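You operate a simulated robot arm through the tools that you are given. There is no shell and no other tool. Be economical: measure what you need, move in short steps, check, and stop when the job is done.

The job below is to be done with a simulated two-armed robot. You get a single attempt, and the scene is never put back.

JOB
Put the 4 mm gap gauge from the packing bench on the shelf under the test bench and the 10 mm gap gauge on top of the white sample roll there.

It is judged by the outcome, as a careful person would: the job done as asked, and still so three seconds after it is handed in. It fails if anything else is knocked over, pushed out of place, dropped, spilled or broken.

ROBOT AND FRAMES
Two 6-joint arms with two-finger parallel grippers on one trunk, on a base that drives. Base frame: it is fixed to the floor where the robot stands at the start and does not move with it; the origin is under the middle of the robot, x ahead of it, y to its left, z up. Lengths are in mm, angles in rad, forces in N, time in s.
The left shoulder is at the start at [60, 187, 1172], the right one opposite. With the tool pointing down near the work surface each hand reaches from about 260 to 620 mm from the robot's upright axis, wherever it stands, measured 20 degrees to its own side. Places, roughly: shelf under the test bench [600, -3200, 200]. Payload 1.57 kg a hand.
The tool frame of a hand sits at the grasp point between the pads (the TCP): z along the fingers, y along the line on which they close. The tips reach 30 mm beyond it. The gripper opens to 110 mm. The fingers are 24 mm wide and 12 mm thick; the gripper's body (48 by 112 mm) begins 78 mm behind the TCP.
Orientation is that of the tool frame in the base frame, as a unit quaternion [x, y, z, w]. With the fingers straight down and closing along the base's y, the tool's x points along the base's -x, its y along +y and its z along -z.

CONTROLS
- The arms move only by the tool step_arm. It takes "left_steps", "right_steps" or both (then of equal length, played together; a hand with none holds still); each is a list that holds one entry, the list of rows, each a list of 7 numbers: the shift along the tool's x, y, z in units of 40 mm (1.0 is 40 mm), then the turn, a rotation vector about the tool's x, y, z in units of 4 degrees (1.0 is 4 degrees), then the finger opening in mm, from 0 to 110. In form: [[[tx, ty, tz, rx, ry, rz, hand], ...]]. A call has 1 to 20 rows; each row shifts and turns the commanded pose from where the row before left it, along the tool's axes as they then stand. A call with a number of a shift or a turn outside -1 to 1 is refused whole. A row lasts 0.2 s, in which the tool goes at most 50 mm and 0.15 rad; a call with a longer step from one row to the next is refused whole, and so is a gripper value outside its range. Where a pose cannot be reached the arm comes as near as it can. A force on the tool above 40 N (or 10 N above the force at the start of the call, whichever is more), or a blocked arm, ends the call early, and 0.2 s more pass. The fingers move at their own pace (about 153 mm/s each) and stop on an object; they squeeze with about 30 N. The grip force told is the motor's: it shows also when the fingers shut on nothing. Time passes only in rows, and 0.2 s behind the last, so rows that do not move let the fingers close. It gives the time, the measured TCP pose, the force on the tool (base axes), the opening and the grip force at its end, in the units of the frame above (readings bear some noise).
- Cameras (640 x 400 px; columns grow to the right, rows downward): "scene" is now at [9.5, -29, 1709.6]; the picture's right is [-0.37, -0.93, 0.00], its down [-0.74, 0.29, -0.61] and it looks along [0.57, -0.22, -0.79] (base axes); focal length 264 px, centre (320, 200). "left" rides on the left gripper at [70, -16, -141] in its tool frame; the picture's right is [0.23, 0.97, 0.00], its down [-0.86, 0.20, -0.48] and it looks along [-0.47, 0.11, 0.88] (tool axes); focal length 222 px, centre (320, 200). "right" rides on the right gripper at [70, 16, -141] in its tool frame; the picture's right is [-0.23, 0.97, 0.00], its down [-0.86, -0.20, -0.48] and it looks along [-0.47, -0.11, 0.88] (tool axes); focal length 222 px, centre (320, 200). There is no depth. A picture from a camera that has moved, and an enlarged one, comes with that camera's place and axes in the base frame and with its lens.
- camera(camera): a new picture of that camera. No time passes.
- slide_trunk(by): slides the trunk up (or, below 0, down) by that many mm; the arms and the scene camera ride with it, the base frame stays. It gives what a move gives, with no picture.
- base_move(legs): drives the robot by 1 to 6 legs, each [ahead, left, turn to the left] in mm, mm and rad, along the robot's own axes; the way and the turn of a leg run together, so that a leg with both is an arc; at most 1500 mm and 3.142 rad a leg. The arms and the cameras ride along, it lands a little off, and it stops where it bumps. It gives what a move gives.
- pan_tilt(pan, tilt): turns the head with the scene camera to pan (to the left, within 1.501 rad either way) and tilt (down, from -0.506 to 1.204), counted from straight ahead of the robot. It gives what a move gives.
- enlarge(camera, box): a new picture of the part [left, top, right, bottom] of that camera's present view, enlarged. No time passes.
- sign_off(): hands the job in; it is judged then, once.

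Work in short steps. Places have to be worked out from the pictures, the camera data and where the tool is seen: move nearer, look again, correct. Check each grasp and each placing, and mend what went wrong. You have 120 turns and 100 pictures in all, those below and enlarged ones among them. Open the grippers and draw the arms clear of the work before you hand the job in, unless the task says otherwise; then end with one line.

The tools are called after ">>>" as name(argument=value, ...) on one line, values as JSON. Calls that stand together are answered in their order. step_arm: Moves the arms, as the interface text tells. Its arguments: {"type":"object","properties":{"left_steps":{"type":"array","items":{"type":"array","items":{"type":"array","items":{"type":"number"}}}},"right_steps":{"type":"array","items":{"type":"array","items":{"type":"array","items":{"type":"number"}}}}},"required":[]} The other tools are called the same way: slide_trunk (by) slides the trunk up or down; base_move (legs) drives the base; pan_tilt (pan, tilt) turns the head that bears the scene camera; camera (camera) takes a picture; enlarge (camera, box) takes an enlarged picture of a part of a camera's view; sign_off () hands the job in.

At the start:

```text
time: 0.0
left_position: [468.1, -5.2, 1202.4]
left_orientation: [-0.001, 1.0, 0.0, 0.001]
left_wrist_force: [-0.2, -0.4, -0.7]
left_gripper_width: 110.0
left_grip_force: 0.0
right_position: [255.8, -350.6, 1201.9]
right_orientation: [0.0, 1.0, 0.001, -0.001]
right_wrist_force: [1.1, -0.3, -0.4]
right_gripper_width: 109.7
right_grip_force: 0.0
trunk travel left (down, up): [-800.0, 190.0]
robot x, y, heading: [1.0, -1.4, 0.004]
head pan, tilt: [-0.375, 0.918]
```

scene: 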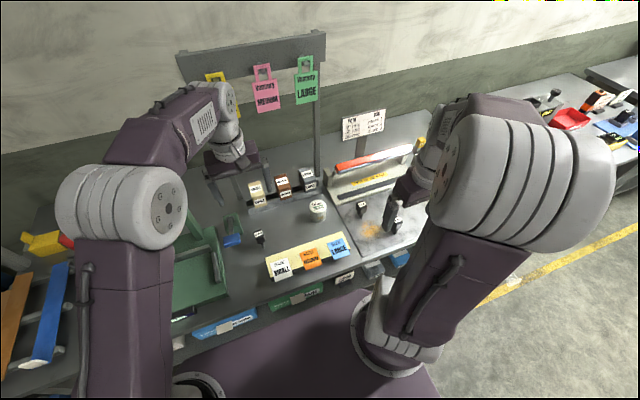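
right: 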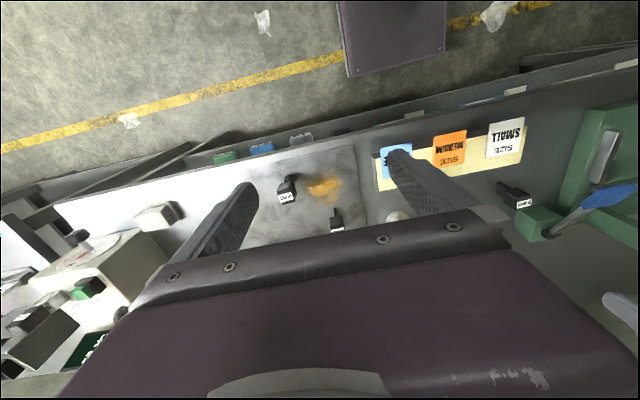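
left: 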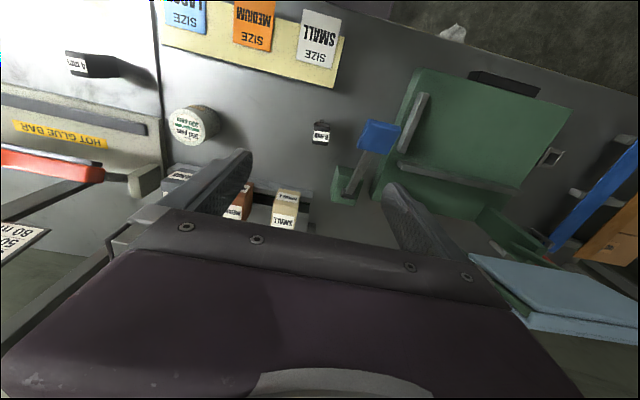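

The pictures show several small black labelled blocks on the bench; I enlarge to read their labels.

>>> enlarge(camera="left", box=[50, 20, 350, 210])

>>> enlarge(camera="right", box=[240, 110, 560, 270])

>>> enlarge(camera="scene", box=[230, 130, 430, 255])

```text
2.11 times, centred on (200, 115) of left
camera zoom: at [398.5, -21.9, 1345.1], right [-0.23, 0.97, 0.0], down [0.86, 0.2, 0.48], along [0.47, 0.11, -0.88], focal length 468 px, centre (573, 379)
```

zoom: 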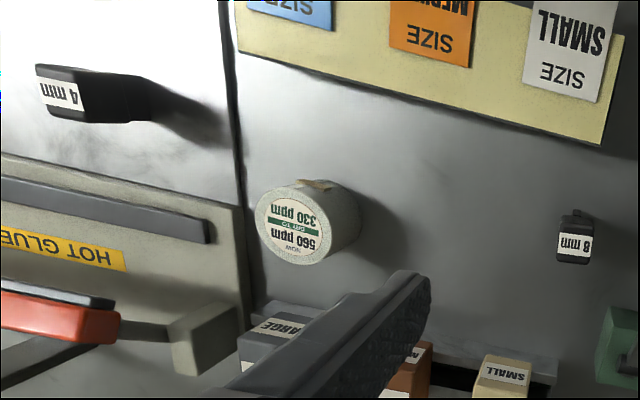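

```text
2.00 times, centred on (400, 190) of right
camera zoom: at [185.4, -334.3, 1342.5], right [0.23, 0.97, 0.0], down [0.86, -0.2, 0.48], along [0.47, -0.11, -0.88], focal length 444 px, centre (160, 220)
```

zoom: 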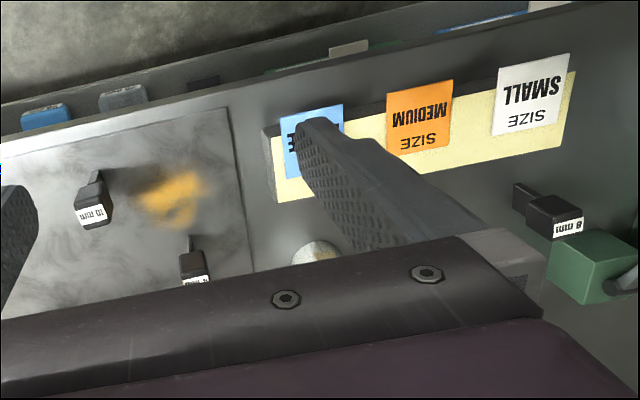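

```text
3.20 times, centred on (330, 192) of scene
camera zoom: at [9.5, -29.0, 1709.6], right [-0.37, -0.93, 0.0], down [-0.74, 0.29, -0.61], along [0.57, -0.22, -0.79], focal length 843 px, centre (288, 224)
```

zoom: 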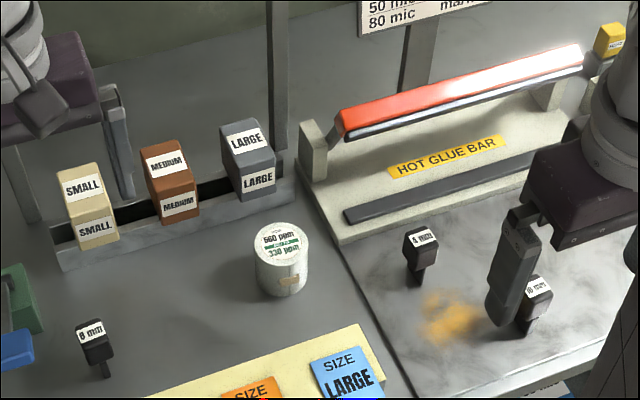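

The 4 mm gauge is at about (480,-388) and the 10 mm at about (375,-452), both on the pale plate. I look toward the test bench to understand the destination.

>>> pan_tilt(pan=-1.3, tilt=0.4)

>>> camera(camera="scene")

```text
time: 1.2
left_position: [468.7, -4.5, 1204.4]
left_orientation: [0.0, 1.0, 0.001, 0.0]
left_wrist_force: [0.1, -0.3, -0.1]
left_gripper_width: 110.0
left_grip_force: 0.1
right_position: [254.8, -351.6, 1201.6]
right_orientation: [0.0, 1.0, -0.001, -0.001]
right_wrist_force: [1.2, -0.1, 0.8]
right_gripper_width: 109.7
right_grip_force: 0.1
trunk travel left (down, up): [-800.0, 190.0]
robot x, y, heading: [0.3, 2.4, -0.004]
head pan, tilt: [-1.3, 0.4]
```

```text
93 pictures are left
camera scene: at [-35.0, -90.8, 1753.8], right [-0.96, -0.27, 0.0], down [-0.1, 0.38, -0.92], along [0.25, -0.89, -0.39], focal length 264 px, centre (320, 200)
```

scene: 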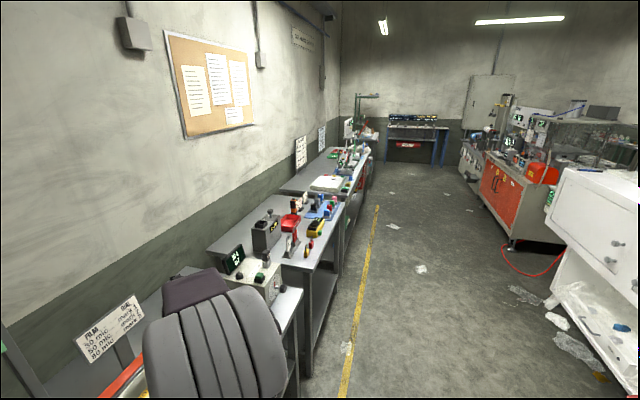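

The row of benches runs along the wall. I drive sideways to the right so each hand can take one gauge, and point the head at the plate.

>>> base_move(legs=[[0, -370, 0]])

>>> pan_tilt(pan=0.0, tilt=0.95)

>>> camera(camera="scene")

>>> camera(camera="left")

>>> camera(camera="right")

```text
time: 3.5
left_position: [468.3, -369.2, 1203.7]
left_orientation: [0.0, 1.0, -0.001, 0.0]
left_wrist_force: [-1.1, 0.9, 0.1]
left_gripper_width: 109.9
left_grip_force: 0.0
right_position: [255.0, -713.8, 1203.3]
right_orientation: [0.001, 1.0, 0.0, 0.001]
right_wrist_force: [0.6, -0.2, -0.7]
right_gripper_width: 109.7
right_grip_force: 0.2
trunk travel left (down, up): [-800.0, 190.0]
robot x, y, heading: [3.2, -361.6, -0.001]
head pan, tilt: [-1.3, 0.4]
```

```text
time: 5.0
left_position: [467.5, -369.4, 1204.3]
left_orientation: [0.0, 1.0, 0.0, 0.001]
left_wrist_force: [0.3, -0.7, 0.3]
left_gripper_width: 109.9
left_grip_force: 0.1
right_position: [254.1, -715.0, 1201.5]
right_orientation: [0.001, 1.0, 0.0, 0.0]
right_wrist_force: [-0.2, -0.3, 0.2]
right_gripper_width: 110.0
right_grip_force: 0.2
trunk travel left (down, up): [-800.0, 190.0]
robot x, y, heading: [1.3, -362.3, -0.003]
head pan, tilt: [0.0, 0.949]
```

```text
92 pictures are left
camera scene: at [12.6, -365.7, 1707.2], right [0.0, -1.0, 0.0], down [-0.81, 0.0, -0.58], along [0.58, 0.0, -0.81], focal length 264 px, centre (320, 200)
```

scene: 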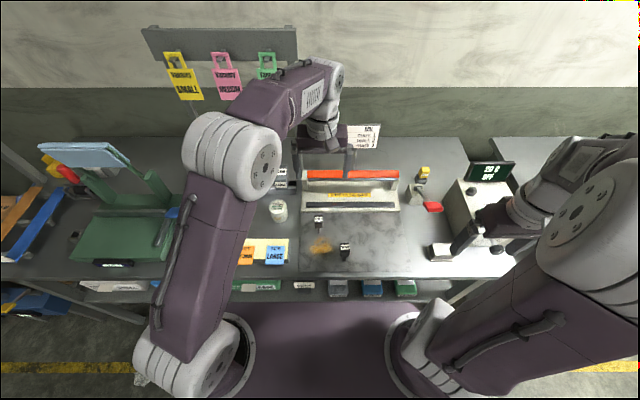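

```text
91 pictures are left
camera left: at [398.3, -386.3, 1345.1], right [-0.23, 0.97, 0.0], down [0.86, 0.2, 0.48], along [0.47, 0.11, -0.88], focal length 222 px, centre (320, 200)
```

left: 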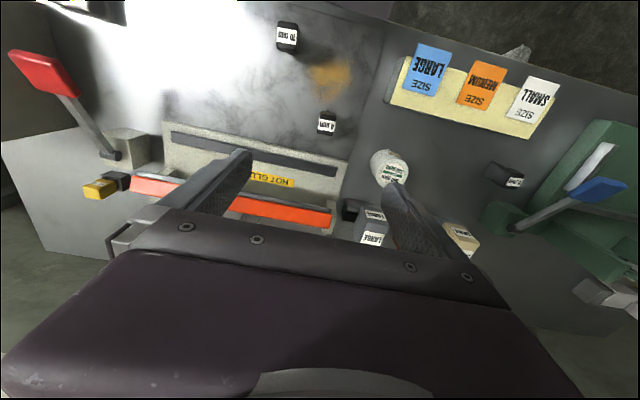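

```text
90 pictures are left
camera right: at [184.6, -698.5, 1342.5], right [0.23, 0.97, 0.0], down [0.85, -0.2, 0.48], along [0.47, -0.11, -0.88], focal length 222 px, centre (320, 200)
```

right: 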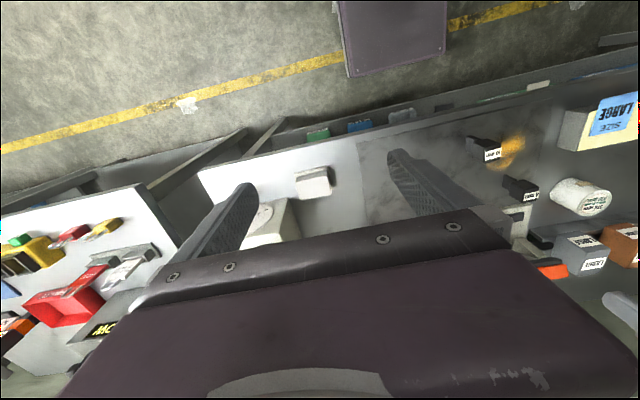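

The gauges look as if they might stand upright with the label on top; I zoom in to see their shapes.

>>> enlarge(camera="scene", box=[260, 195, 380, 270])

>>> enlarge(camera="left", box=[250, 10, 370, 145])

>>> enlarge(camera="right", box=[440, 120, 560, 210])

```text
5.33 times, centred on (320, 232) of scene
camera zoom: at [12.6, -365.7, 1707.2], right [0.0, -1.0, 0.0], down [-0.81, 0.0, -0.58], along [0.58, 0.0, -0.81], focal length 1405 px, centre (320, 27)
```

zoom: 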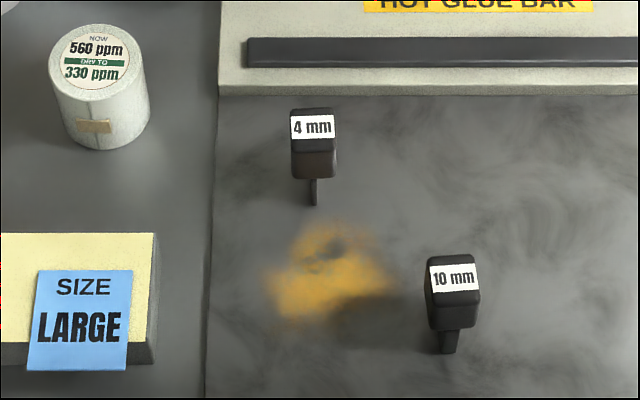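

```text
2.96 times, centred on (310, 78) of left
camera zoom: at [398.3, -386.3, 1345.1], right [-0.23, 0.97, 0.0], down [0.86, 0.2, 0.48], along [0.47, 0.11, -0.88], focal length 658 px, centre (350, 563)
```

zoom: 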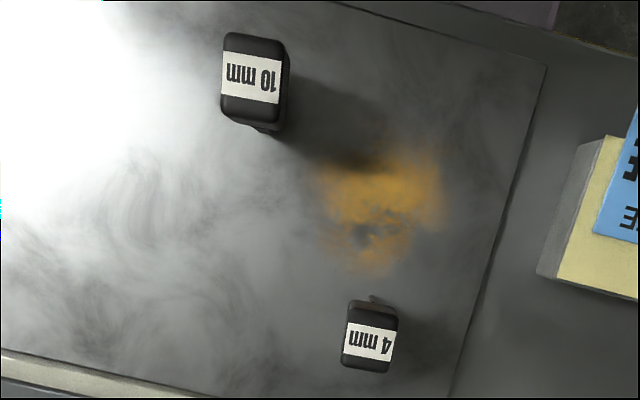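

```text
4.44 times, centred on (500, 165) of right
camera zoom: at [184.6, -698.5, 1342.5], right [0.23, 0.97, 0.0], down [0.85, -0.2, 0.48], along [0.47, -0.11, -0.88], focal length 987 px, centre (-480, 356)
```

zoom: 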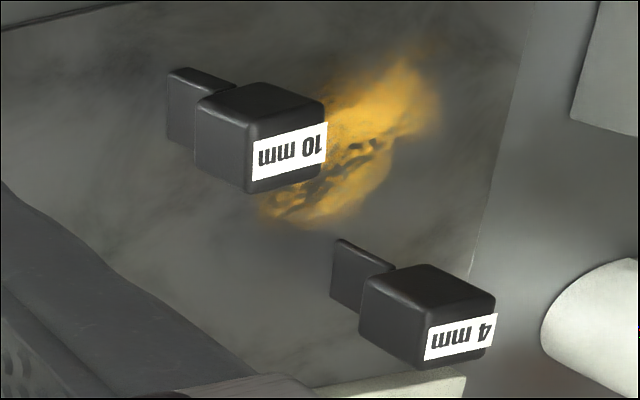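

Triangulating from two views: both gauges stand upright on their blades, tops at z≈976; the 4 mm head is at about (460,-361), the 10 mm at (361,-441). I lower the left hand above the 4 mm head and check.

>>> step_arm(left_steps=[[[0.1, 0.1, 0.8, 0, 0, 0, 80], [0.1, 0.1, 0.9, 0, 0, 0, 70], [0, 0, 0.9, 0, 0, 0, 70], [0, 0, 0.9, 0, 0, 0, 70], [0, 0, 0.9, 0, 0, 0, 70], [0, 0, 0, 0, 0, 0, 70]]])

>>> camera(camera="left")

>>> camera(camera="right")

>>> enlarge(camera="scene", box=[240, 170, 400, 270])

```text
time: 6.4
left_position: [460.6, -360.5, 1026.6]
left_orientation: [0.001, 1.0, 0.001, 0.0]
left_wrist_force: [-0.2, 0.4, 1.0]
left_gripper_width: 70.2
left_grip_force: 0.0
right_position: [253.5, -715.6, 1201.0]
right_orientation: [0.0, 1.0, 0.0, 0.0]
right_wrist_force: [-0.3, 0.0, -0.2]
right_gripper_width: 110.1
right_grip_force: 0.1
trunk travel left (down, up): [-800.0, 190.0]
robot x, y, heading: [0.3, -362.3, -0.004]
head pan, tilt: [0.0, 0.949]
```

```text
86 pictures are left
camera left: at [390.4, -377.6, 1167.7], right [-0.23, 0.97, 0.0], down [0.86, 0.2, 0.48], along [0.47, 0.11, -0.88], focal length 222 px, centre (320, 200)
```

left: 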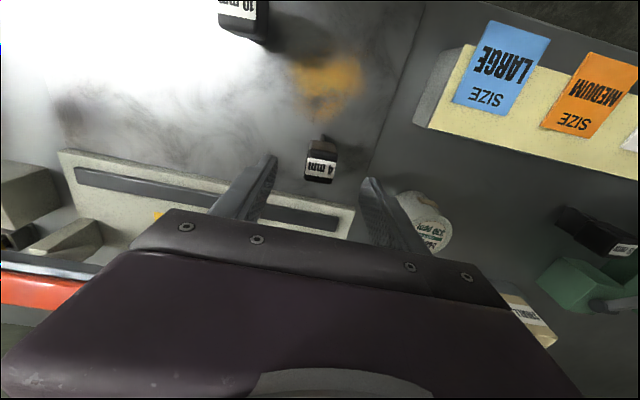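

```text
85 pictures are left
camera right: at [184.3, -698.1, 1342.6], right [0.23, 0.97, 0.0], down [0.85, -0.2, 0.48], along [0.47, -0.11, -0.88], focal length 222 px, centre (320, 200)
```

right: 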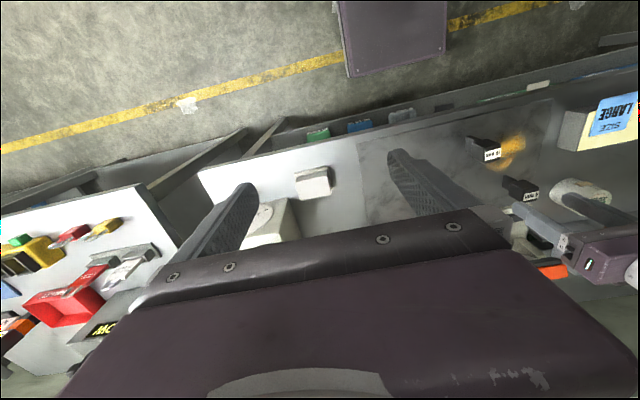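

```text
4.00 times, centred on (320, 220) of scene
camera zoom: at [12.1, -365.2, 1707.2], right [0.0, -1.0, 0.0], down [-0.81, 0.0, -0.58], along [0.58, 0.0, -0.81], focal length 1054 px, centre (320, 120)
```

zoom: 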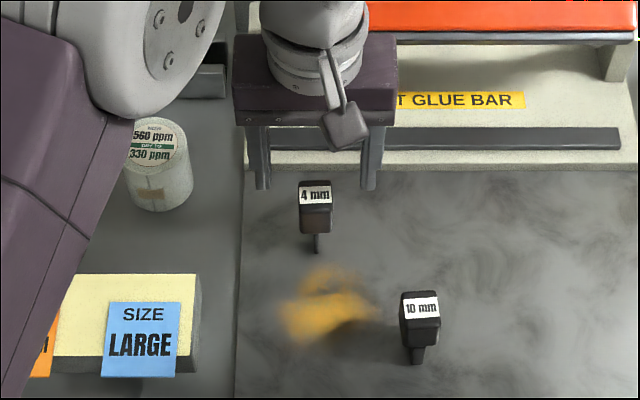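

The left hand is centred over the 4 mm head. I go down to z≈963 and close.

>>> step_arm(left_steps=[[[0, 0, 0.8, 0, 0, 0, 70], [0, 0, 0.8, 0, 0, 0, 70], [0, 0, 0, 0, 0, 0, 70], [0, 0, 0, 0, 0, 0, 20], [0, 0, 0, 0, 0, 0, 10], [0, 0, 0, 0, 0, 0, 10]]])

>>> camera(camera="left")

```text
time: 7.8
left_position: [460.2, -360.7, 963.5]
left_orientation: [0.001, 1.0, 0.0, 0.0]
left_wrist_force: [-0.6, -0.8, 0.2]
left_gripper_width: 27.4
left_grip_force: 29.7
right_position: [254.3, -715.2, 1202.3]
right_orientation: [0.001, 1.0, -0.001, 0.0]
right_wrist_force: [0.3, 0.3, -0.4]
right_gripper_width: 110.2
right_grip_force: 0.0
trunk travel left (down, up): [-800.0, 190.0]
robot x, y, heading: [2.1, -364.2, -0.004]
head pan, tilt: [0.0, 0.949]
```

```text
83 pictures are left
camera left: at [390.4, -378.0, 1104.4], right [-0.23, 0.97, 0.0], down [0.86, 0.2, 0.48], along [0.47, 0.11, -0.88], focal length 222 px, centre (320, 200)
```

left: 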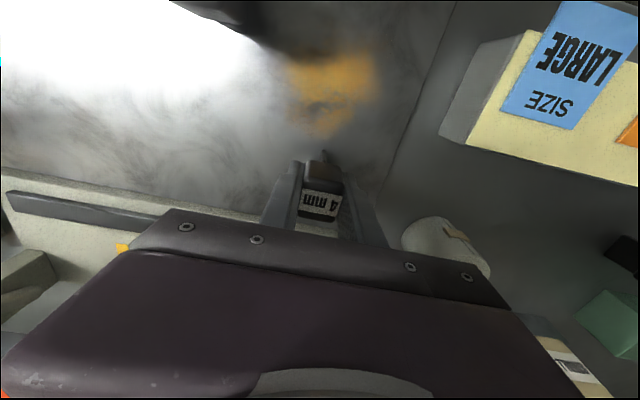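

The 4 mm head is gripped (27.4 mm). I lift it and move it aside to the left, while the right hand comes over to the 10 mm gauge.

>>> step_arm(left_steps=[[[0, 0, -0.5, 0, 0, 0, 10], [0, 0, -0.8, 0, 0, 0, 10], [0, 0, -0.9, 0, 0, 0, 10], [0, 0, -0.9, 0, 0, 0, 10], [0, 0, -0.9, 0, 0, 0, 10], [0, 0, -0.9, 0, 0, 0, 10], [0, 0.9, -0.3, 0, 0, 0, 10], [0, 0.9, 0, 0, 0, 0, 10], [0, 0.9, 0, 0, 0, 0, 10], [0, 0.9, 0, 0, 0, 0, 10], [0, 0, 0, 0, 0, 0, 10]]])

>>> step_arm(right_steps=[[[-0.5, 0.8, 0, 0, 0, 0, 90], [-0.5, 0.9, 0, 0, 0, 0, 80], [-0.5, 0.9, 0, 0, 0, 0, 70], [-0.5, 0.9, 0, 0, 0, 0, 70], [-0.4, 0.9, 0, 0, 0, 0, 70], [-0.3, 0.9, 0, 0, 0, 0, 70], [0, 0.9, 0.3, 0, 0, 0, 70], [0, 0.65, 0.9, 0, 0, 0, 70], [0, 0, 0.9, 0, 0, 0, 70], [0, 0, 0.9, 0, 0, 0, 70], [0, 0, 0.9, 0, 0, 0, 70], [0, 0, 0, 0, 0, 0, 70]]])

>>> camera(camera="right")

>>> camera(camera="scene")

```text
time: 10.2
left_position: [459.4, -217.6, 1172.4]
left_orientation: [0.001, 1.0, 0.0, -0.001]
left_wrist_force: [-0.2, 0.4, -0.9]
left_gripper_width: 27.4
left_grip_force: 29.8
right_position: [254.4, -715.3, 1202.7]
right_orientation: [0.001, 1.0, 0.0, 0.001]
right_wrist_force: [0.1, -0.3, 0.6]
right_gripper_width: 110.1
right_grip_force: 0.0
trunk travel left (down, up): [-800.0, 190.0]
robot x, y, heading: [-3.5, -362.0, -0.004]
head pan, tilt: [0.0, 0.949]
```

```text
time: 12.8
left_position: [460.9, -218.2, 1172.7]
left_orientation: [0.001, 1.0, -0.001, 0.0]
left_wrist_force: [-0.5, -0.4, -1.9]
left_gripper_width: 27.1
left_grip_force: 30.1
right_position: [363.5, -440.2, 1045.3]
right_orientation: [0.002, 1.0, 0.001, 0.0]
right_wrist_force: [-0.3, 1.3, -0.3]
right_gripper_width: 69.8
right_grip_force: 0.0
trunk travel left (down, up): [-800.0, 190.0]
robot x, y, heading: [0.8, -360.5, 0.005]
head pan, tilt: [0.0, 0.949]
```

```text
82 pictures are left
camera right: at [292.5, -423.6, 1185.8], right [0.23, 0.97, 0.0], down [0.85, -0.2, 0.48], along [0.47, -0.11, -0.88], focal length 222 px, centre (320, 200)
```

right: 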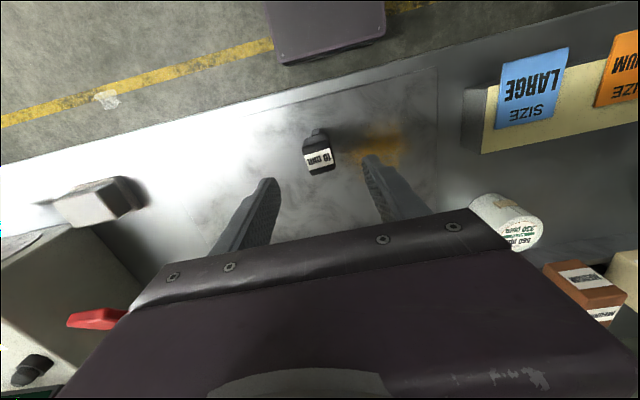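

```text
81 pictures are left
camera scene: at [12.2, -365.5, 1707.2], right [0.0, -1.0, 0.0], down [-0.81, 0.0, -0.58], along [0.58, 0.0, -0.81], focal length 264 px, centre (320, 200)
```

scene: 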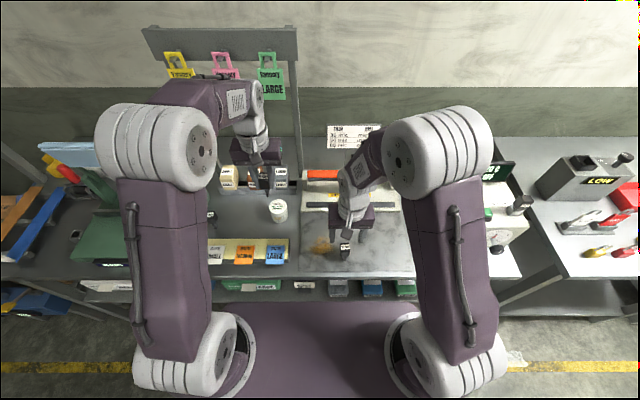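

The 10 mm gauge head comes out at (361,-440), right under the right hand. Descend to 963 and close.

>>> step_arm(right_steps=[[[0.05, 0, 0.7, 0, 0, 0, 70], [0, 0, 0.7, 0, 0, 0, 70], [0, 0, 0.65, 0, 0, 0, 70], [0, 0, 0, 0, 0, 0, 70], [0, 0, 0, 0, 0, 0, 20], [0, 0, 0, 0, 0, 0, 10], [0, 0, 0, 0, 0, 0, 10]]])

>>> camera(camera="right")

```text
time: 14.4
left_position: [460.7, -217.0, 1172.7]
left_orientation: [0.001, 1.0, 0.0, 0.0]
left_wrist_force: [-1.0, 0.4, 0.2]
left_gripper_width: 27.3
left_grip_force: 30.2
right_position: [362.0, -441.3, 964.0]
right_orientation: [0.001, 1.0, 0.0, 0.0]
right_wrist_force: [0.5, -0.8, 0.4]
right_gripper_width: 27.6
right_grip_force: 30.0
trunk travel left (down, up): [-800.0, 190.0]
robot x, y, heading: [-2.7, -363.6, 0.002]
head pan, tilt: [0.0, 0.949]
```

```text
80 pictures are left
camera right: at [290.7, -424.5, 1104.3], right [0.23, 0.97, 0.0], down [0.85, -0.2, 0.48], along [0.47, -0.11, -0.88], focal length 222 px, centre (320, 200)
```

right: 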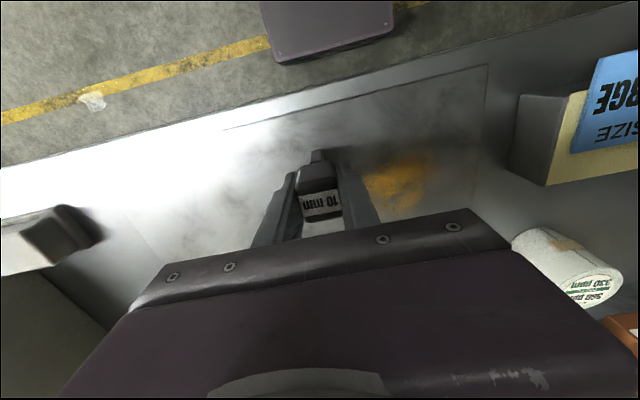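

Gripped 10 mm (27.6 mm). I lift it and draw both hands up and back over the robot.

>>> step_arm(left_steps=[[[0, 0, 0, 0, 0, 0, 10], [0, 0, 0, 0, 0, 0, 10], [0, 0, 0, 0, 0, 0, 10], [0, 0, 0, 0, 0, 0, 10], [0, 0, 0, 0, 0, 0, 10], [0, 0, 0, 0, 0, 0, 10], [0.9, 0, 0, 0, 0, 0, 10], [0.9, 0, 0, 0, 0, 0, 10], [0.8, 0, 0, 0, 0, 0, 10], [0, 0, 0, 0, 0, 0, 10]]], right_steps=[[[0, 0, -0.5, 0, 0, 0, 10], [0, 0, -0.8, 0, 0, 0, 10], [0, 0, -0.9, 0, 0, 0, 10], [0, 0, -0.9, 0, 0, 0, 10], [0, 0, -0.9, 0, 0, 0, 10], [0, 0, -0.9, 0, 0, 0, 10], [0, -0.9, -0.3, 0, 0, 0, 10], [0, -0.9, 0, 0, 0, 0, 10], [0, -0.5, 0, 0, 0, 0, 10], [0, 0, 0, 0, 0, 0, 10]]])

>>> base_move(legs=[[-350, 0, 0]])

>>> pan_tilt(pan=-1.3, tilt=0.45)

>>> camera(camera="scene")

```text
time: 16.6
left_position: [356.2, -218.3, 1171.4]
left_orientation: [0.001, 1.0, 0.002, 0.0]
left_wrist_force: [0.0, -0.8, -0.9]
left_gripper_width: 27.2
left_grip_force: 29.9
right_position: [361.8, -531.9, 1172.6]
right_orientation: [0.0, 1.0, -0.001, 0.0]
right_wrist_force: [0.0, 0.7, -1.1]
right_gripper_width: 27.1
right_grip_force: 30.4
trunk travel left (down, up): [-800.0, 190.0]
robot x, y, heading: [-1.7, -363.5, -0.004]
head pan, tilt: [0.0, 0.949]
```

```text
time: 18.9
left_position: [11.0, -217.4, 1170.7]
left_orientation: [-0.001, 1.0, 0.0, -0.001]
left_wrist_force: [0.3, 0.0, -0.5]
left_gripper_width: 27.1
left_grip_force: 29.9
right_position: [15.8, -531.5, 1171.8]
right_orientation: [0.0, 1.0, -0.001, -0.001]
right_wrist_force: [0.6, -0.3, -1.1]
right_gripper_width: 27.4
right_grip_force: 30.2
trunk travel left (down, up): [-800.0, 190.0]
robot x, y, heading: [-352.2, -363.4, -0.003]
head pan, tilt: [0.0, 0.949]
```

```text
time: 20.4
left_position: [8.9, -217.5, 1172.0]
left_orientation: [0.0, 1.0, -0.001, 0.0]
left_wrist_force: [-0.1, -0.1, -0.2]
left_gripper_width: 27.4
left_grip_force: 30.3
right_position: [14.0, -532.2, 1173.2]
right_orientation: [0.0, 1.0, 0.0, 0.001]
right_wrist_force: [-0.9, -0.5, -0.9]
right_gripper_width: 27.4
right_grip_force: 29.8
trunk travel left (down, up): [-800.0, 190.0]
robot x, y, heading: [-348.0, -365.2, 0.003]
head pan, tilt: [-1.3, 0.45]
```

```text
79 pictures are left
camera scene: at [-383.2, -453.3, 1749.2], right [-0.96, -0.27, 0.0], down [-0.12, 0.42, -0.9], along [0.24, -0.87, -0.44], focal length 264 px, centre (320, 200)
```

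scene: 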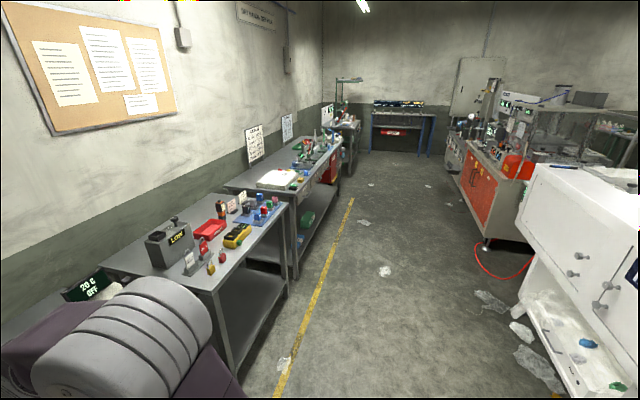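

The aisle is clear. I drive sideways along the benches, in two legs, toward y≈-2500, and look again.

>>> base_move(legs=[[0, -1200, 0], [0, -1000, 0]])

>>> pan_tilt(pan=-0.75, tilt=0.75)

>>> camera(camera="scene")

```text
time: 31.2
left_position: [17.5, -2413.2, 1171.4]
left_orientation: [-0.005, 1.0, 0.0, 0.0]
left_wrist_force: [-0.1, 0.5, -0.7]
left_gripper_width: 27.5
left_grip_force: 30.1
right_position: [26.7, -2726.2, 1172.6]
right_orientation: [-0.006, 1.0, 0.0, 0.0]
right_wrist_force: [-0.5, 0.3, -1.6]
right_gripper_width: 27.6
right_grip_force: 30.2
trunk travel left (down, up): [-800.0, 190.0]
robot x, y, heading: [-341.0, -2563.8, 0.004]
head pan, tilt: [-1.3, 0.45]
```

```text
time: 32.2
left_position: [16.7, -2413.5, 1171.5]
left_orientation: [-0.006, 1.0, 0.0, 0.0]
left_wrist_force: [0.2, 0.9, 0.2]
left_gripper_width: 27.3
left_grip_force: 30.1
right_position: [26.0, -2729.4, 1172.6]
right_orientation: [-0.006, 1.0, 0.0, 0.0]
right_wrist_force: [0.2, -1.2, -0.2]
right_gripper_width: 27.4
right_grip_force: 29.9
trunk travel left (down, up): [-800.0, 190.0]
robot x, y, heading: [-337.1, -2564.4, 0.015]
head pan, tilt: [-0.75, 0.75]
```

```text
78 pictures are left
camera scene: at [-336.0, -2622.3, 1722.8], right [-0.67, -0.74, 0.0], down [-0.5, 0.46, -0.73], along [0.54, -0.49, -0.68], focal length 264 px, centre (320, 200)
```

scene: 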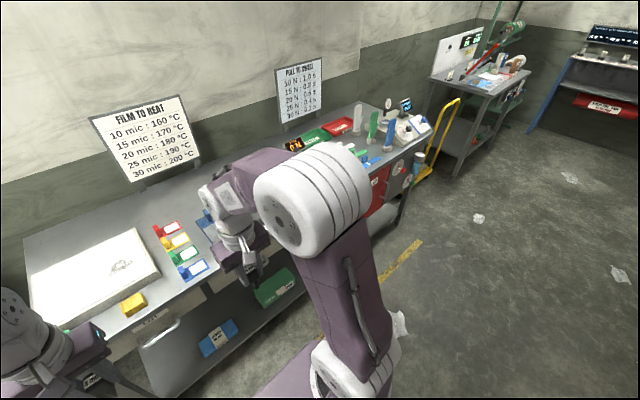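

The long bench in front with the shelf is the test bench. I drive on to y≈-3150 and look straight on.

>>> base_move(legs=[[0, -580, 0]])

>>> slide_trunk(by=-600)

>>> pan_tilt(pan=0, tilt=0.55)

>>> camera(camera="scene")

```text
time: 35.5
left_position: [23.2, -2995.3, 1171.1]
left_orientation: [-0.003, 1.0, 0.0, 0.0]
left_wrist_force: [-0.2, 0.6, -1.9]
left_gripper_width: 27.4
left_grip_force: 29.6
right_position: [31.7, -3309.9, 1171.9]
right_orientation: [-0.003, 1.0, -0.001, 0.0]
right_wrist_force: [0.3, 0.0, -1.0]
right_gripper_width: 27.5
right_grip_force: 30.0
trunk travel left (down, up): [-800.0, 190.0]
robot x, y, heading: [-334.4, -3144.2, 0.009]
head pan, tilt: [-0.75, 0.75]
```

```text
refused: -600 is not a number from -400 to 400
```

```text
time: 36.6
left_position: [22.9, -2995.5, 1171.9]
left_orientation: [-0.002, 1.0, 0.0, 0.0]
left_wrist_force: [0.0, -0.4, -1.4]
left_gripper_width: 27.5
left_grip_force: 30.1
right_position: [29.8, -3311.0, 1172.7]
right_orientation: [-0.004, 1.0, 0.0, -0.001]
right_wrist_force: [-0.1, -0.1, -0.5]
right_gripper_width: 27.7
right_grip_force: 29.9
trunk travel left (down, up): [-800.0, 190.0]
robot x, y, heading: [-333.3, -3144.0, 0.011]
head pan, tilt: [0.0, 0.55]
```

```text
77 pictures are left
camera scene: at [-302.3, -3146.6, 1740.1], right [0.01, -1.0, 0.0], down [-0.52, 0.0, -0.85], along [0.85, 0.0, -0.52], focal length 264 px, centre (320, 200)
```

scene: 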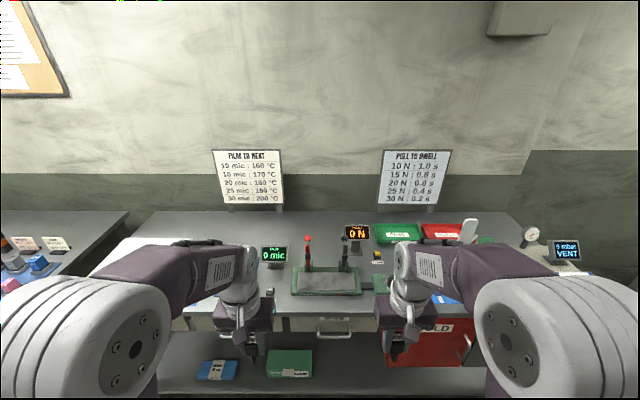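

The bench is straight ahead with its front edge near x≈300; the hands at x≈25 are clear of it. I lower the trunk in two strokes and look at the shelf.

>>> slide_trunk(by=-400)

>>> slide_trunk(by=-260)

>>> camera(camera="scene")

>>> camera(camera="left")

>>> camera(camera="right")

```text
time: 40.4
left_position: [23.4, -2996.4, 771.9]
left_orientation: [-0.004, 1.0, 0.001, 0.0]
left_wrist_force: [0.4, 0.8, 0.3]
left_gripper_width: 27.3
left_grip_force: 30.2
right_position: [30.4, -3311.7, 772.4]
right_orientation: [-0.003, 1.0, 0.0, -0.001]
right_wrist_force: [-0.1, -0.2, -1.1]
right_gripper_width: 27.6
right_grip_force: 30.4
trunk travel left (down, up): [-400.0, 590.0]
robot x, y, heading: [-331.9, -3146.7, 0.006]
head pan, tilt: [0.0, 0.55]
```

```text
time: 43.1
left_position: [23.4, -2997.1, 511.1]
left_orientation: [-0.003, 1.0, 0.0, 0.0]
left_wrist_force: [-1.0, -0.3, -0.8]
left_gripper_width: 27.5
left_grip_force: 30.1
right_position: [30.4, -3311.5, 513.3]
right_orientation: [-0.004, 1.0, -0.001, 0.0]
right_wrist_force: [-0.7, -0.3, -0.1]
right_gripper_width: 27.5
right_grip_force: 30.1
trunk travel left (down, up): [-140.0, 850.0]
robot x, y, heading: [-332.4, -3147.1, 0.011]
head pan, tilt: [0.0, 0.55]
```

```text
76 pictures are left
camera scene: at [-302.5, -3147.0, 1080.2], right [0.01, -1.0, 0.0], down [-0.52, 0.0, -0.85], along [0.85, 0.01, -0.52], focal length 264 px, centre (320, 200)
```

scene: 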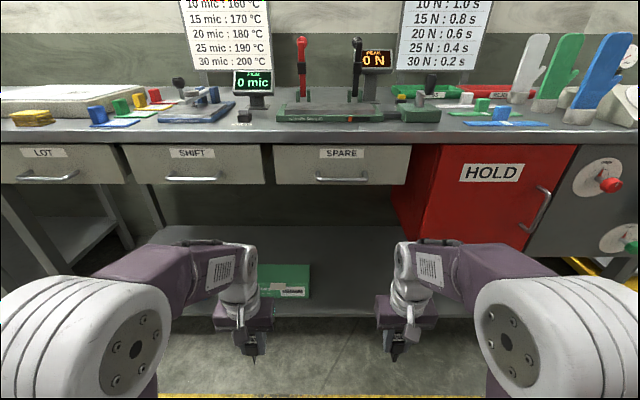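

```text
75 pictures are left
camera left: at [-46.6, -3013.7, 653.4], right [-0.23, 0.97, 0.0], down [0.85, 0.21, 0.48], along [0.47, 0.11, -0.88], focal length 222 px, centre (320, 200)
```

left: 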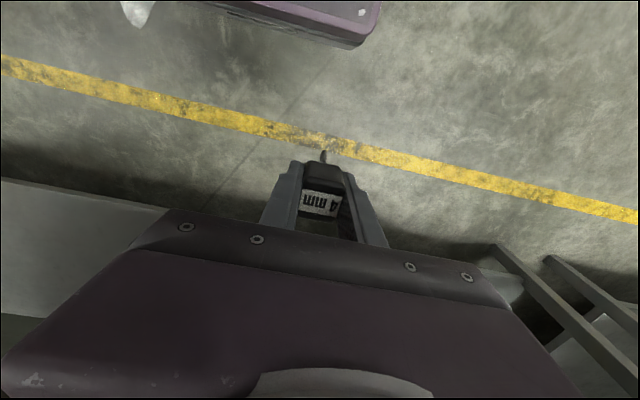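

```text
74 pictures are left
camera right: at [-39.9, -3295.4, 652.9], right [0.22, 0.98, 0.0], down [0.86, -0.19, 0.48], along [0.47, -0.11, -0.88], focal length 222 px, centre (320, 200)
```

right: 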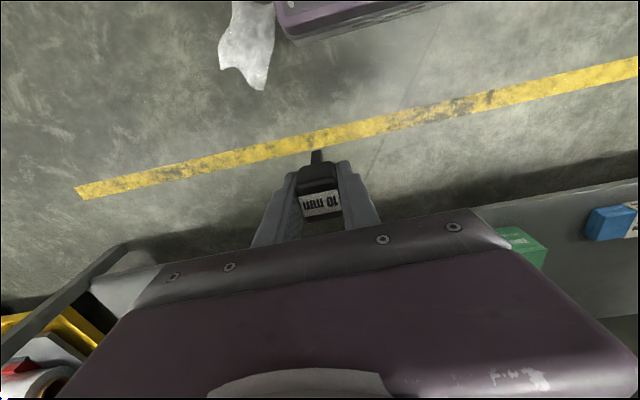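

The shelf is at x≈314–870, drawer undersides at z≈757. I don't see a roll yet; the arms hide the sides, so I drive a little left for a different look.

>>> base_move(legs=[[0, 350, 0]])

>>> camera(camera="scene")

>>> pan_tilt(pan=-0.75, tilt=0.45)

>>> camera(camera="scene")

```text
time: 45.4
left_position: [22.4, -2650.2, 511.0]
left_orientation: [-0.003, 1.0, 0.0, 0.0]
left_wrist_force: [-0.4, 0.1, -1.3]
left_gripper_width: 27.6
left_grip_force: 29.5
right_position: [27.9, -2964.9, 512.5]
right_orientation: [-0.003, 1.0, 0.0, -0.001]
right_wrist_force: [0.8, 0.3, -1.0]
right_gripper_width: 27.4
right_grip_force: 30.1
trunk travel left (down, up): [-140.0, 850.0]
robot x, y, heading: [-331.5, -2798.9, 0.007]
head pan, tilt: [0.0, 0.55]
```

```text
73 pictures are left
camera scene: at [-304.3, -2800.1, 1080.1], right [0.0, -1.0, 0.0], down [-0.52, 0.0, -0.85], along [0.85, 0.0, -0.52], focal length 264 px, centre (320, 200)
```

scene: 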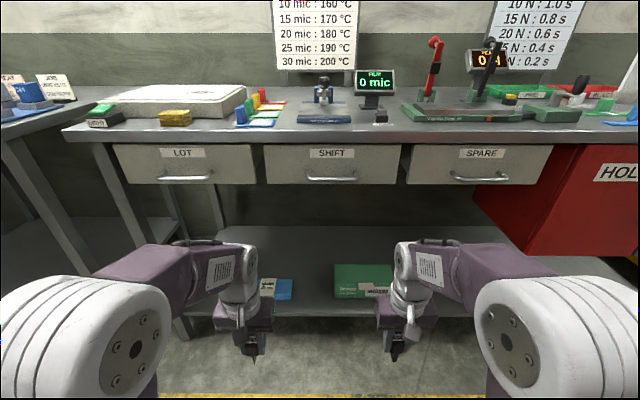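

```text
time: 46.5
left_position: [21.6, -2650.8, 512.3]
left_orientation: [-0.002, 1.0, 0.001, 0.001]
left_wrist_force: [0.4, 0.0, -0.4]
left_gripper_width: 27.5
left_grip_force: 29.9
right_position: [27.0, -2965.4, 511.9]
right_orientation: [-0.002, 1.0, 0.0, 0.0]
right_wrist_force: [0.0, -0.3, -1.6]
right_gripper_width: 27.5
right_grip_force: 30.0
trunk travel left (down, up): [-140.0, 850.0]
robot x, y, heading: [-337.0, -2801.5, 0.002]
head pan, tilt: [-0.75, 0.45]
```

```text
72 pictures are left
camera scene: at [-326.6, -2862.9, 1089.2], right [-0.68, -0.74, 0.0], down [-0.32, 0.3, -0.9], along [0.66, -0.61, -0.44], focal length 264 px, centre (320, 200)
```

scene: 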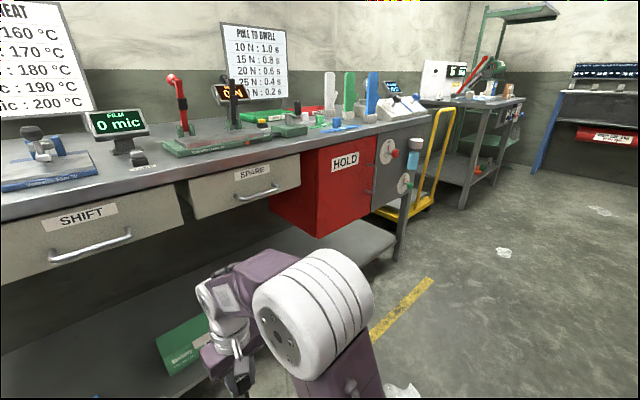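

No roll seen so far. I drive right to see the part of the shelf hidden behind the arm and below the HOLD box.

>>> base_move(legs=[[0, -650, 0]])

>>> pan_tilt(pan=0.0, tilt=0.5)

>>> camera(camera="scene")

>>> camera(camera="right")

```text
time: 50.1
left_position: [23.0, -3298.0, 511.7]
left_orientation: [-0.002, 1.0, 0.0, 0.0]
left_wrist_force: [0.2, 0.3, -0.9]
left_gripper_width: 27.6
left_grip_force: 30.1
right_position: [30.9, -3613.5, 513.2]
right_orientation: [-0.002, 1.0, 0.0, 0.0]
right_wrist_force: [0.0, -0.7, -0.9]
right_gripper_width: 27.6
right_grip_force: 29.7
trunk travel left (down, up): [-140.0, 850.0]
robot x, y, heading: [-333.6, -3444.9, 0.006]
head pan, tilt: [-0.75, 0.45]
```

```text
time: 51.2
left_position: [24.6, -3298.6, 512.1]
left_orientation: [-0.002, 1.0, 0.0, 0.001]
left_wrist_force: [-0.1, -0.5, -0.8]
left_gripper_width: 27.3
left_grip_force: 29.2
right_position: [31.0, -3613.0, 512.9]
right_orientation: [-0.001, 1.0, 0.0, 0.001]
right_wrist_force: [0.3, -0.5, -1.2]
right_gripper_width: 27.2
right_grip_force: 30.2
trunk travel left (down, up): [-140.0, 850.0]
robot x, y, heading: [-329.3, -3443.7, 0.004]
head pan, tilt: [0.0, 0.499]
```

```text
71 pictures are left
camera scene: at [-300.3, -3448.7, 1084.7], right [0.0, -1.0, 0.0], down [-0.48, 0.0, -0.88], along [0.88, 0.0, -0.48], focal length 264 px, centre (320, 200)
```

scene: 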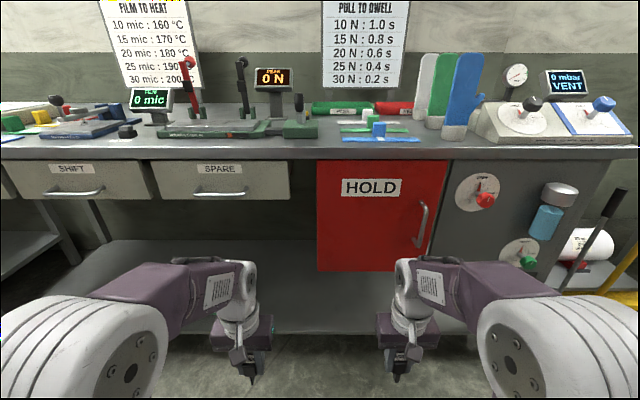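

```text
70 pictures are left
camera right: at [-39.3, -3597.6, 652.8], right [0.22, 0.97, 0.0], down [0.86, -0.2, 0.48], along [0.47, -0.11, -0.88], focal length 222 px, centre (320, 200)
```

right: 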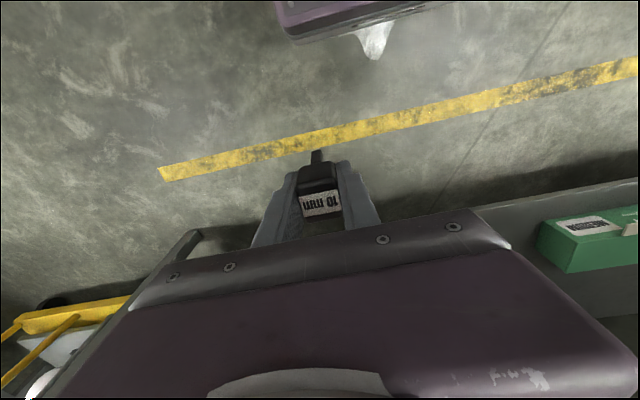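

The only white roll here is a big one on a yellow cart, not on the shelf. I lower the trunk fully to look behind/below the HOLD box for a sample roll, and check the zone to the right.

>>> slide_trunk(by=-130)

>>> pan_tilt(pan=0.0, tilt=0.3)

>>> camera(camera="scene")

>>> pan_tilt(pan=-0.75, tilt=0.4)

>>> camera(camera="scene")

>>> pan_tilt(pan=0.7, tilt=0.4)

>>> camera(camera="scene")

```text
time: 52.8
left_position: [24.8, -3299.4, 382.0]
left_orientation: [-0.002, 1.0, 0.0, -0.001]
left_wrist_force: [-0.6, -0.3, -1.0]
left_gripper_width: 27.3
left_grip_force: 30.3
right_position: [30.9, -3612.9, 382.6]
right_orientation: [-0.002, 1.0, -0.001, 0.0]
right_wrist_force: [-0.4, 0.0, -0.4]
right_gripper_width: 27.4
right_grip_force: 29.8
trunk travel left (down, up): [-10.0, 980.0]
robot x, y, heading: [-331.7, -3446.8, 0.002]
head pan, tilt: [0.0, 0.499]
```

```text
time: 53.5
left_position: [25.0, -3298.9, 381.9]
left_orientation: [-0.002, 1.0, 0.001, 0.0]
left_wrist_force: [1.6, -0.8, 0.3]
left_gripper_width: 27.5
left_grip_force: 29.9
right_position: [30.8, -3614.0, 382.9]
right_orientation: [-0.003, 1.0, 0.0, 0.0]
right_wrist_force: [-0.4, 0.4, -1.3]
right_gripper_width: 27.2
right_grip_force: 30.1
trunk travel left (down, up): [-10.0, 980.0]
robot x, y, heading: [-330.2, -3447.4, 0.006]
head pan, tilt: [0.0, 0.3]
```

```text
69 pictures are left
camera scene: at [-297.9, -3448.6, 973.0], right [0.0, -1.0, 0.0], down [-0.3, 0.0, -0.95], along [0.95, 0.0, -0.3], focal length 264 px, centre (320, 200)
```

scene: 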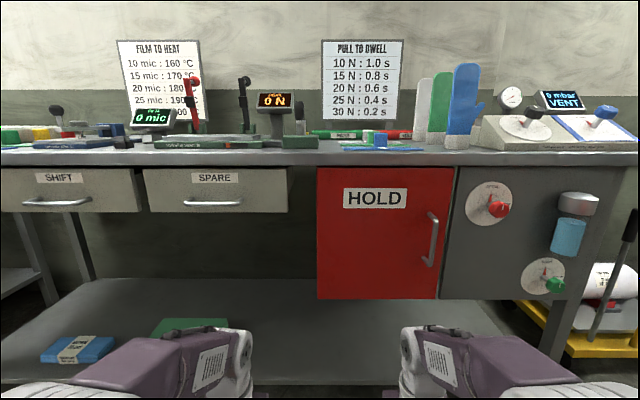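

```text
time: 54.6
left_position: [24.5, -3299.4, 382.5]
left_orientation: [-0.003, 1.0, 0.0, -0.001]
left_wrist_force: [0.1, 0.1, -0.6]
left_gripper_width: 27.5
left_grip_force: 29.9
right_position: [31.2, -3615.0, 381.8]
right_orientation: [-0.003, 1.0, 0.001, 0.0]
right_wrist_force: [0.1, -0.4, -0.4]
right_gripper_width: 27.2
right_grip_force: 30.2
trunk travel left (down, up): [-10.0, 980.0]
robot x, y, heading: [-327.7, -3446.3, 0.004]
head pan, tilt: [-0.75, 0.4]
```

```text
68 pictures are left
camera scene: at [-323.2, -3511.9, 963.9], right [-0.68, -0.73, 0.0], down [-0.29, 0.26, -0.92], along [0.68, -0.62, -0.39], focal length 264 px, centre (320, 200)
```

scene: 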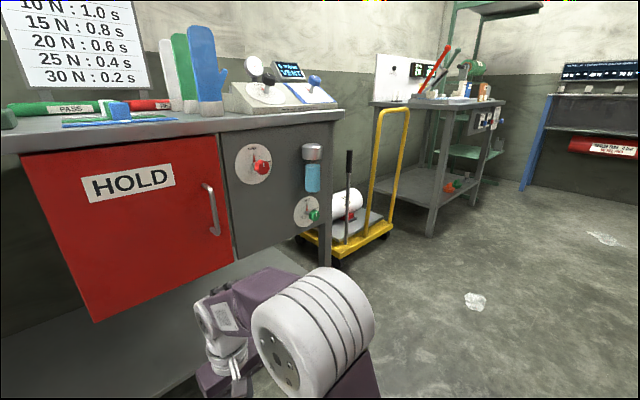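

```text
time: 56.1
left_position: [24.9, -3298.4, 382.4]
left_orientation: [-0.004, 1.0, 0.0, -0.001]
left_wrist_force: [-0.5, -1.3, -0.1]
left_gripper_width: 27.2
left_grip_force: 29.6
right_position: [30.3, -3614.2, 381.9]
right_orientation: [-0.002, 1.0, 0.0, 0.0]
right_wrist_force: [0.9, 0.1, -0.7]
right_gripper_width: 27.3
right_grip_force: 30.1
trunk travel left (down, up): [-10.0, 980.0]
robot x, y, heading: [-329.1, -3448.7, 0.004]
head pan, tilt: [0.7, 0.4]
```

```text
67 pictures are left
camera scene: at [-320.7, -3389.1, 963.8], right [0.65, -0.76, 0.0], down [-0.3, -0.25, -0.92], along [0.7, 0.6, -0.39], focal length 264 px, centre (320, 200)
```

scene: 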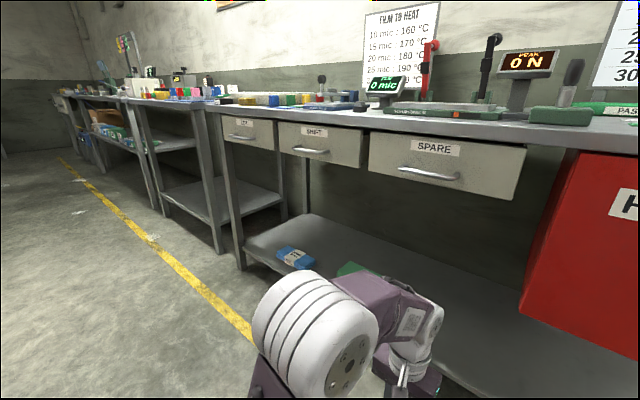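

The shelf holds only the blue and green packets. I check the white roll on the cart for a label before deciding which roll is meant.

>>> pan_tilt(pan=-0.6, tilt=0.45)

>>> enlarge(camera="scene", box=[330, 130, 490, 240])

>>> enlarge(camera="scene", box=[30, 0, 230, 100])

```text
time: 57.6
left_position: [24.4, -3299.9, 382.0]
left_orientation: [-0.002, 1.0, 0.0, 0.0]
left_wrist_force: [-0.2, 0.3, -1.5]
left_gripper_width: 27.5
left_grip_force: 30.3
right_position: [31.4, -3614.7, 382.4]
right_orientation: [-0.003, 1.0, 0.0, 0.0]
right_wrist_force: [0.1, -0.2, -0.8]
right_gripper_width: 27.5
right_grip_force: 29.9
trunk travel left (down, up): [-10.0, 980.0]
robot x, y, heading: [-330.9, -3450.2, 0.002]
head pan, tilt: [-0.6, 0.45]
```

```text
3.64 times, centred on (410, 185) of scene
camera zoom: at [-315.2, -3500.6, 959.2], right [-0.56, -0.83, 0.0], down [-0.36, 0.24, -0.9], along [0.75, -0.51, -0.44], focal length 958 px, centre (-7, 254)
```

zoom: 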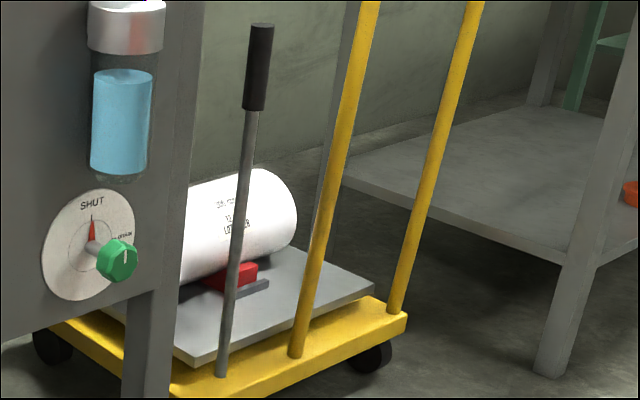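

```text
3.20 times, centred on (130, 50) of scene
camera zoom: at [-315.2, -3500.6, 959.2], right [-0.56, -0.83, 0.0], down [-0.36, 0.24, -0.9], along [0.75, -0.51, -0.44], focal length 843 px, centre (928, 680)
```

zoom: 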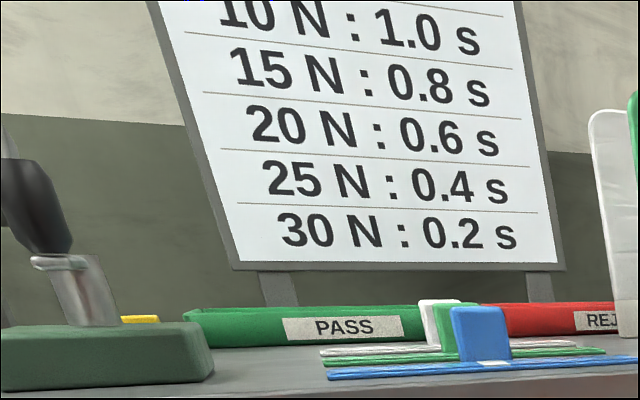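

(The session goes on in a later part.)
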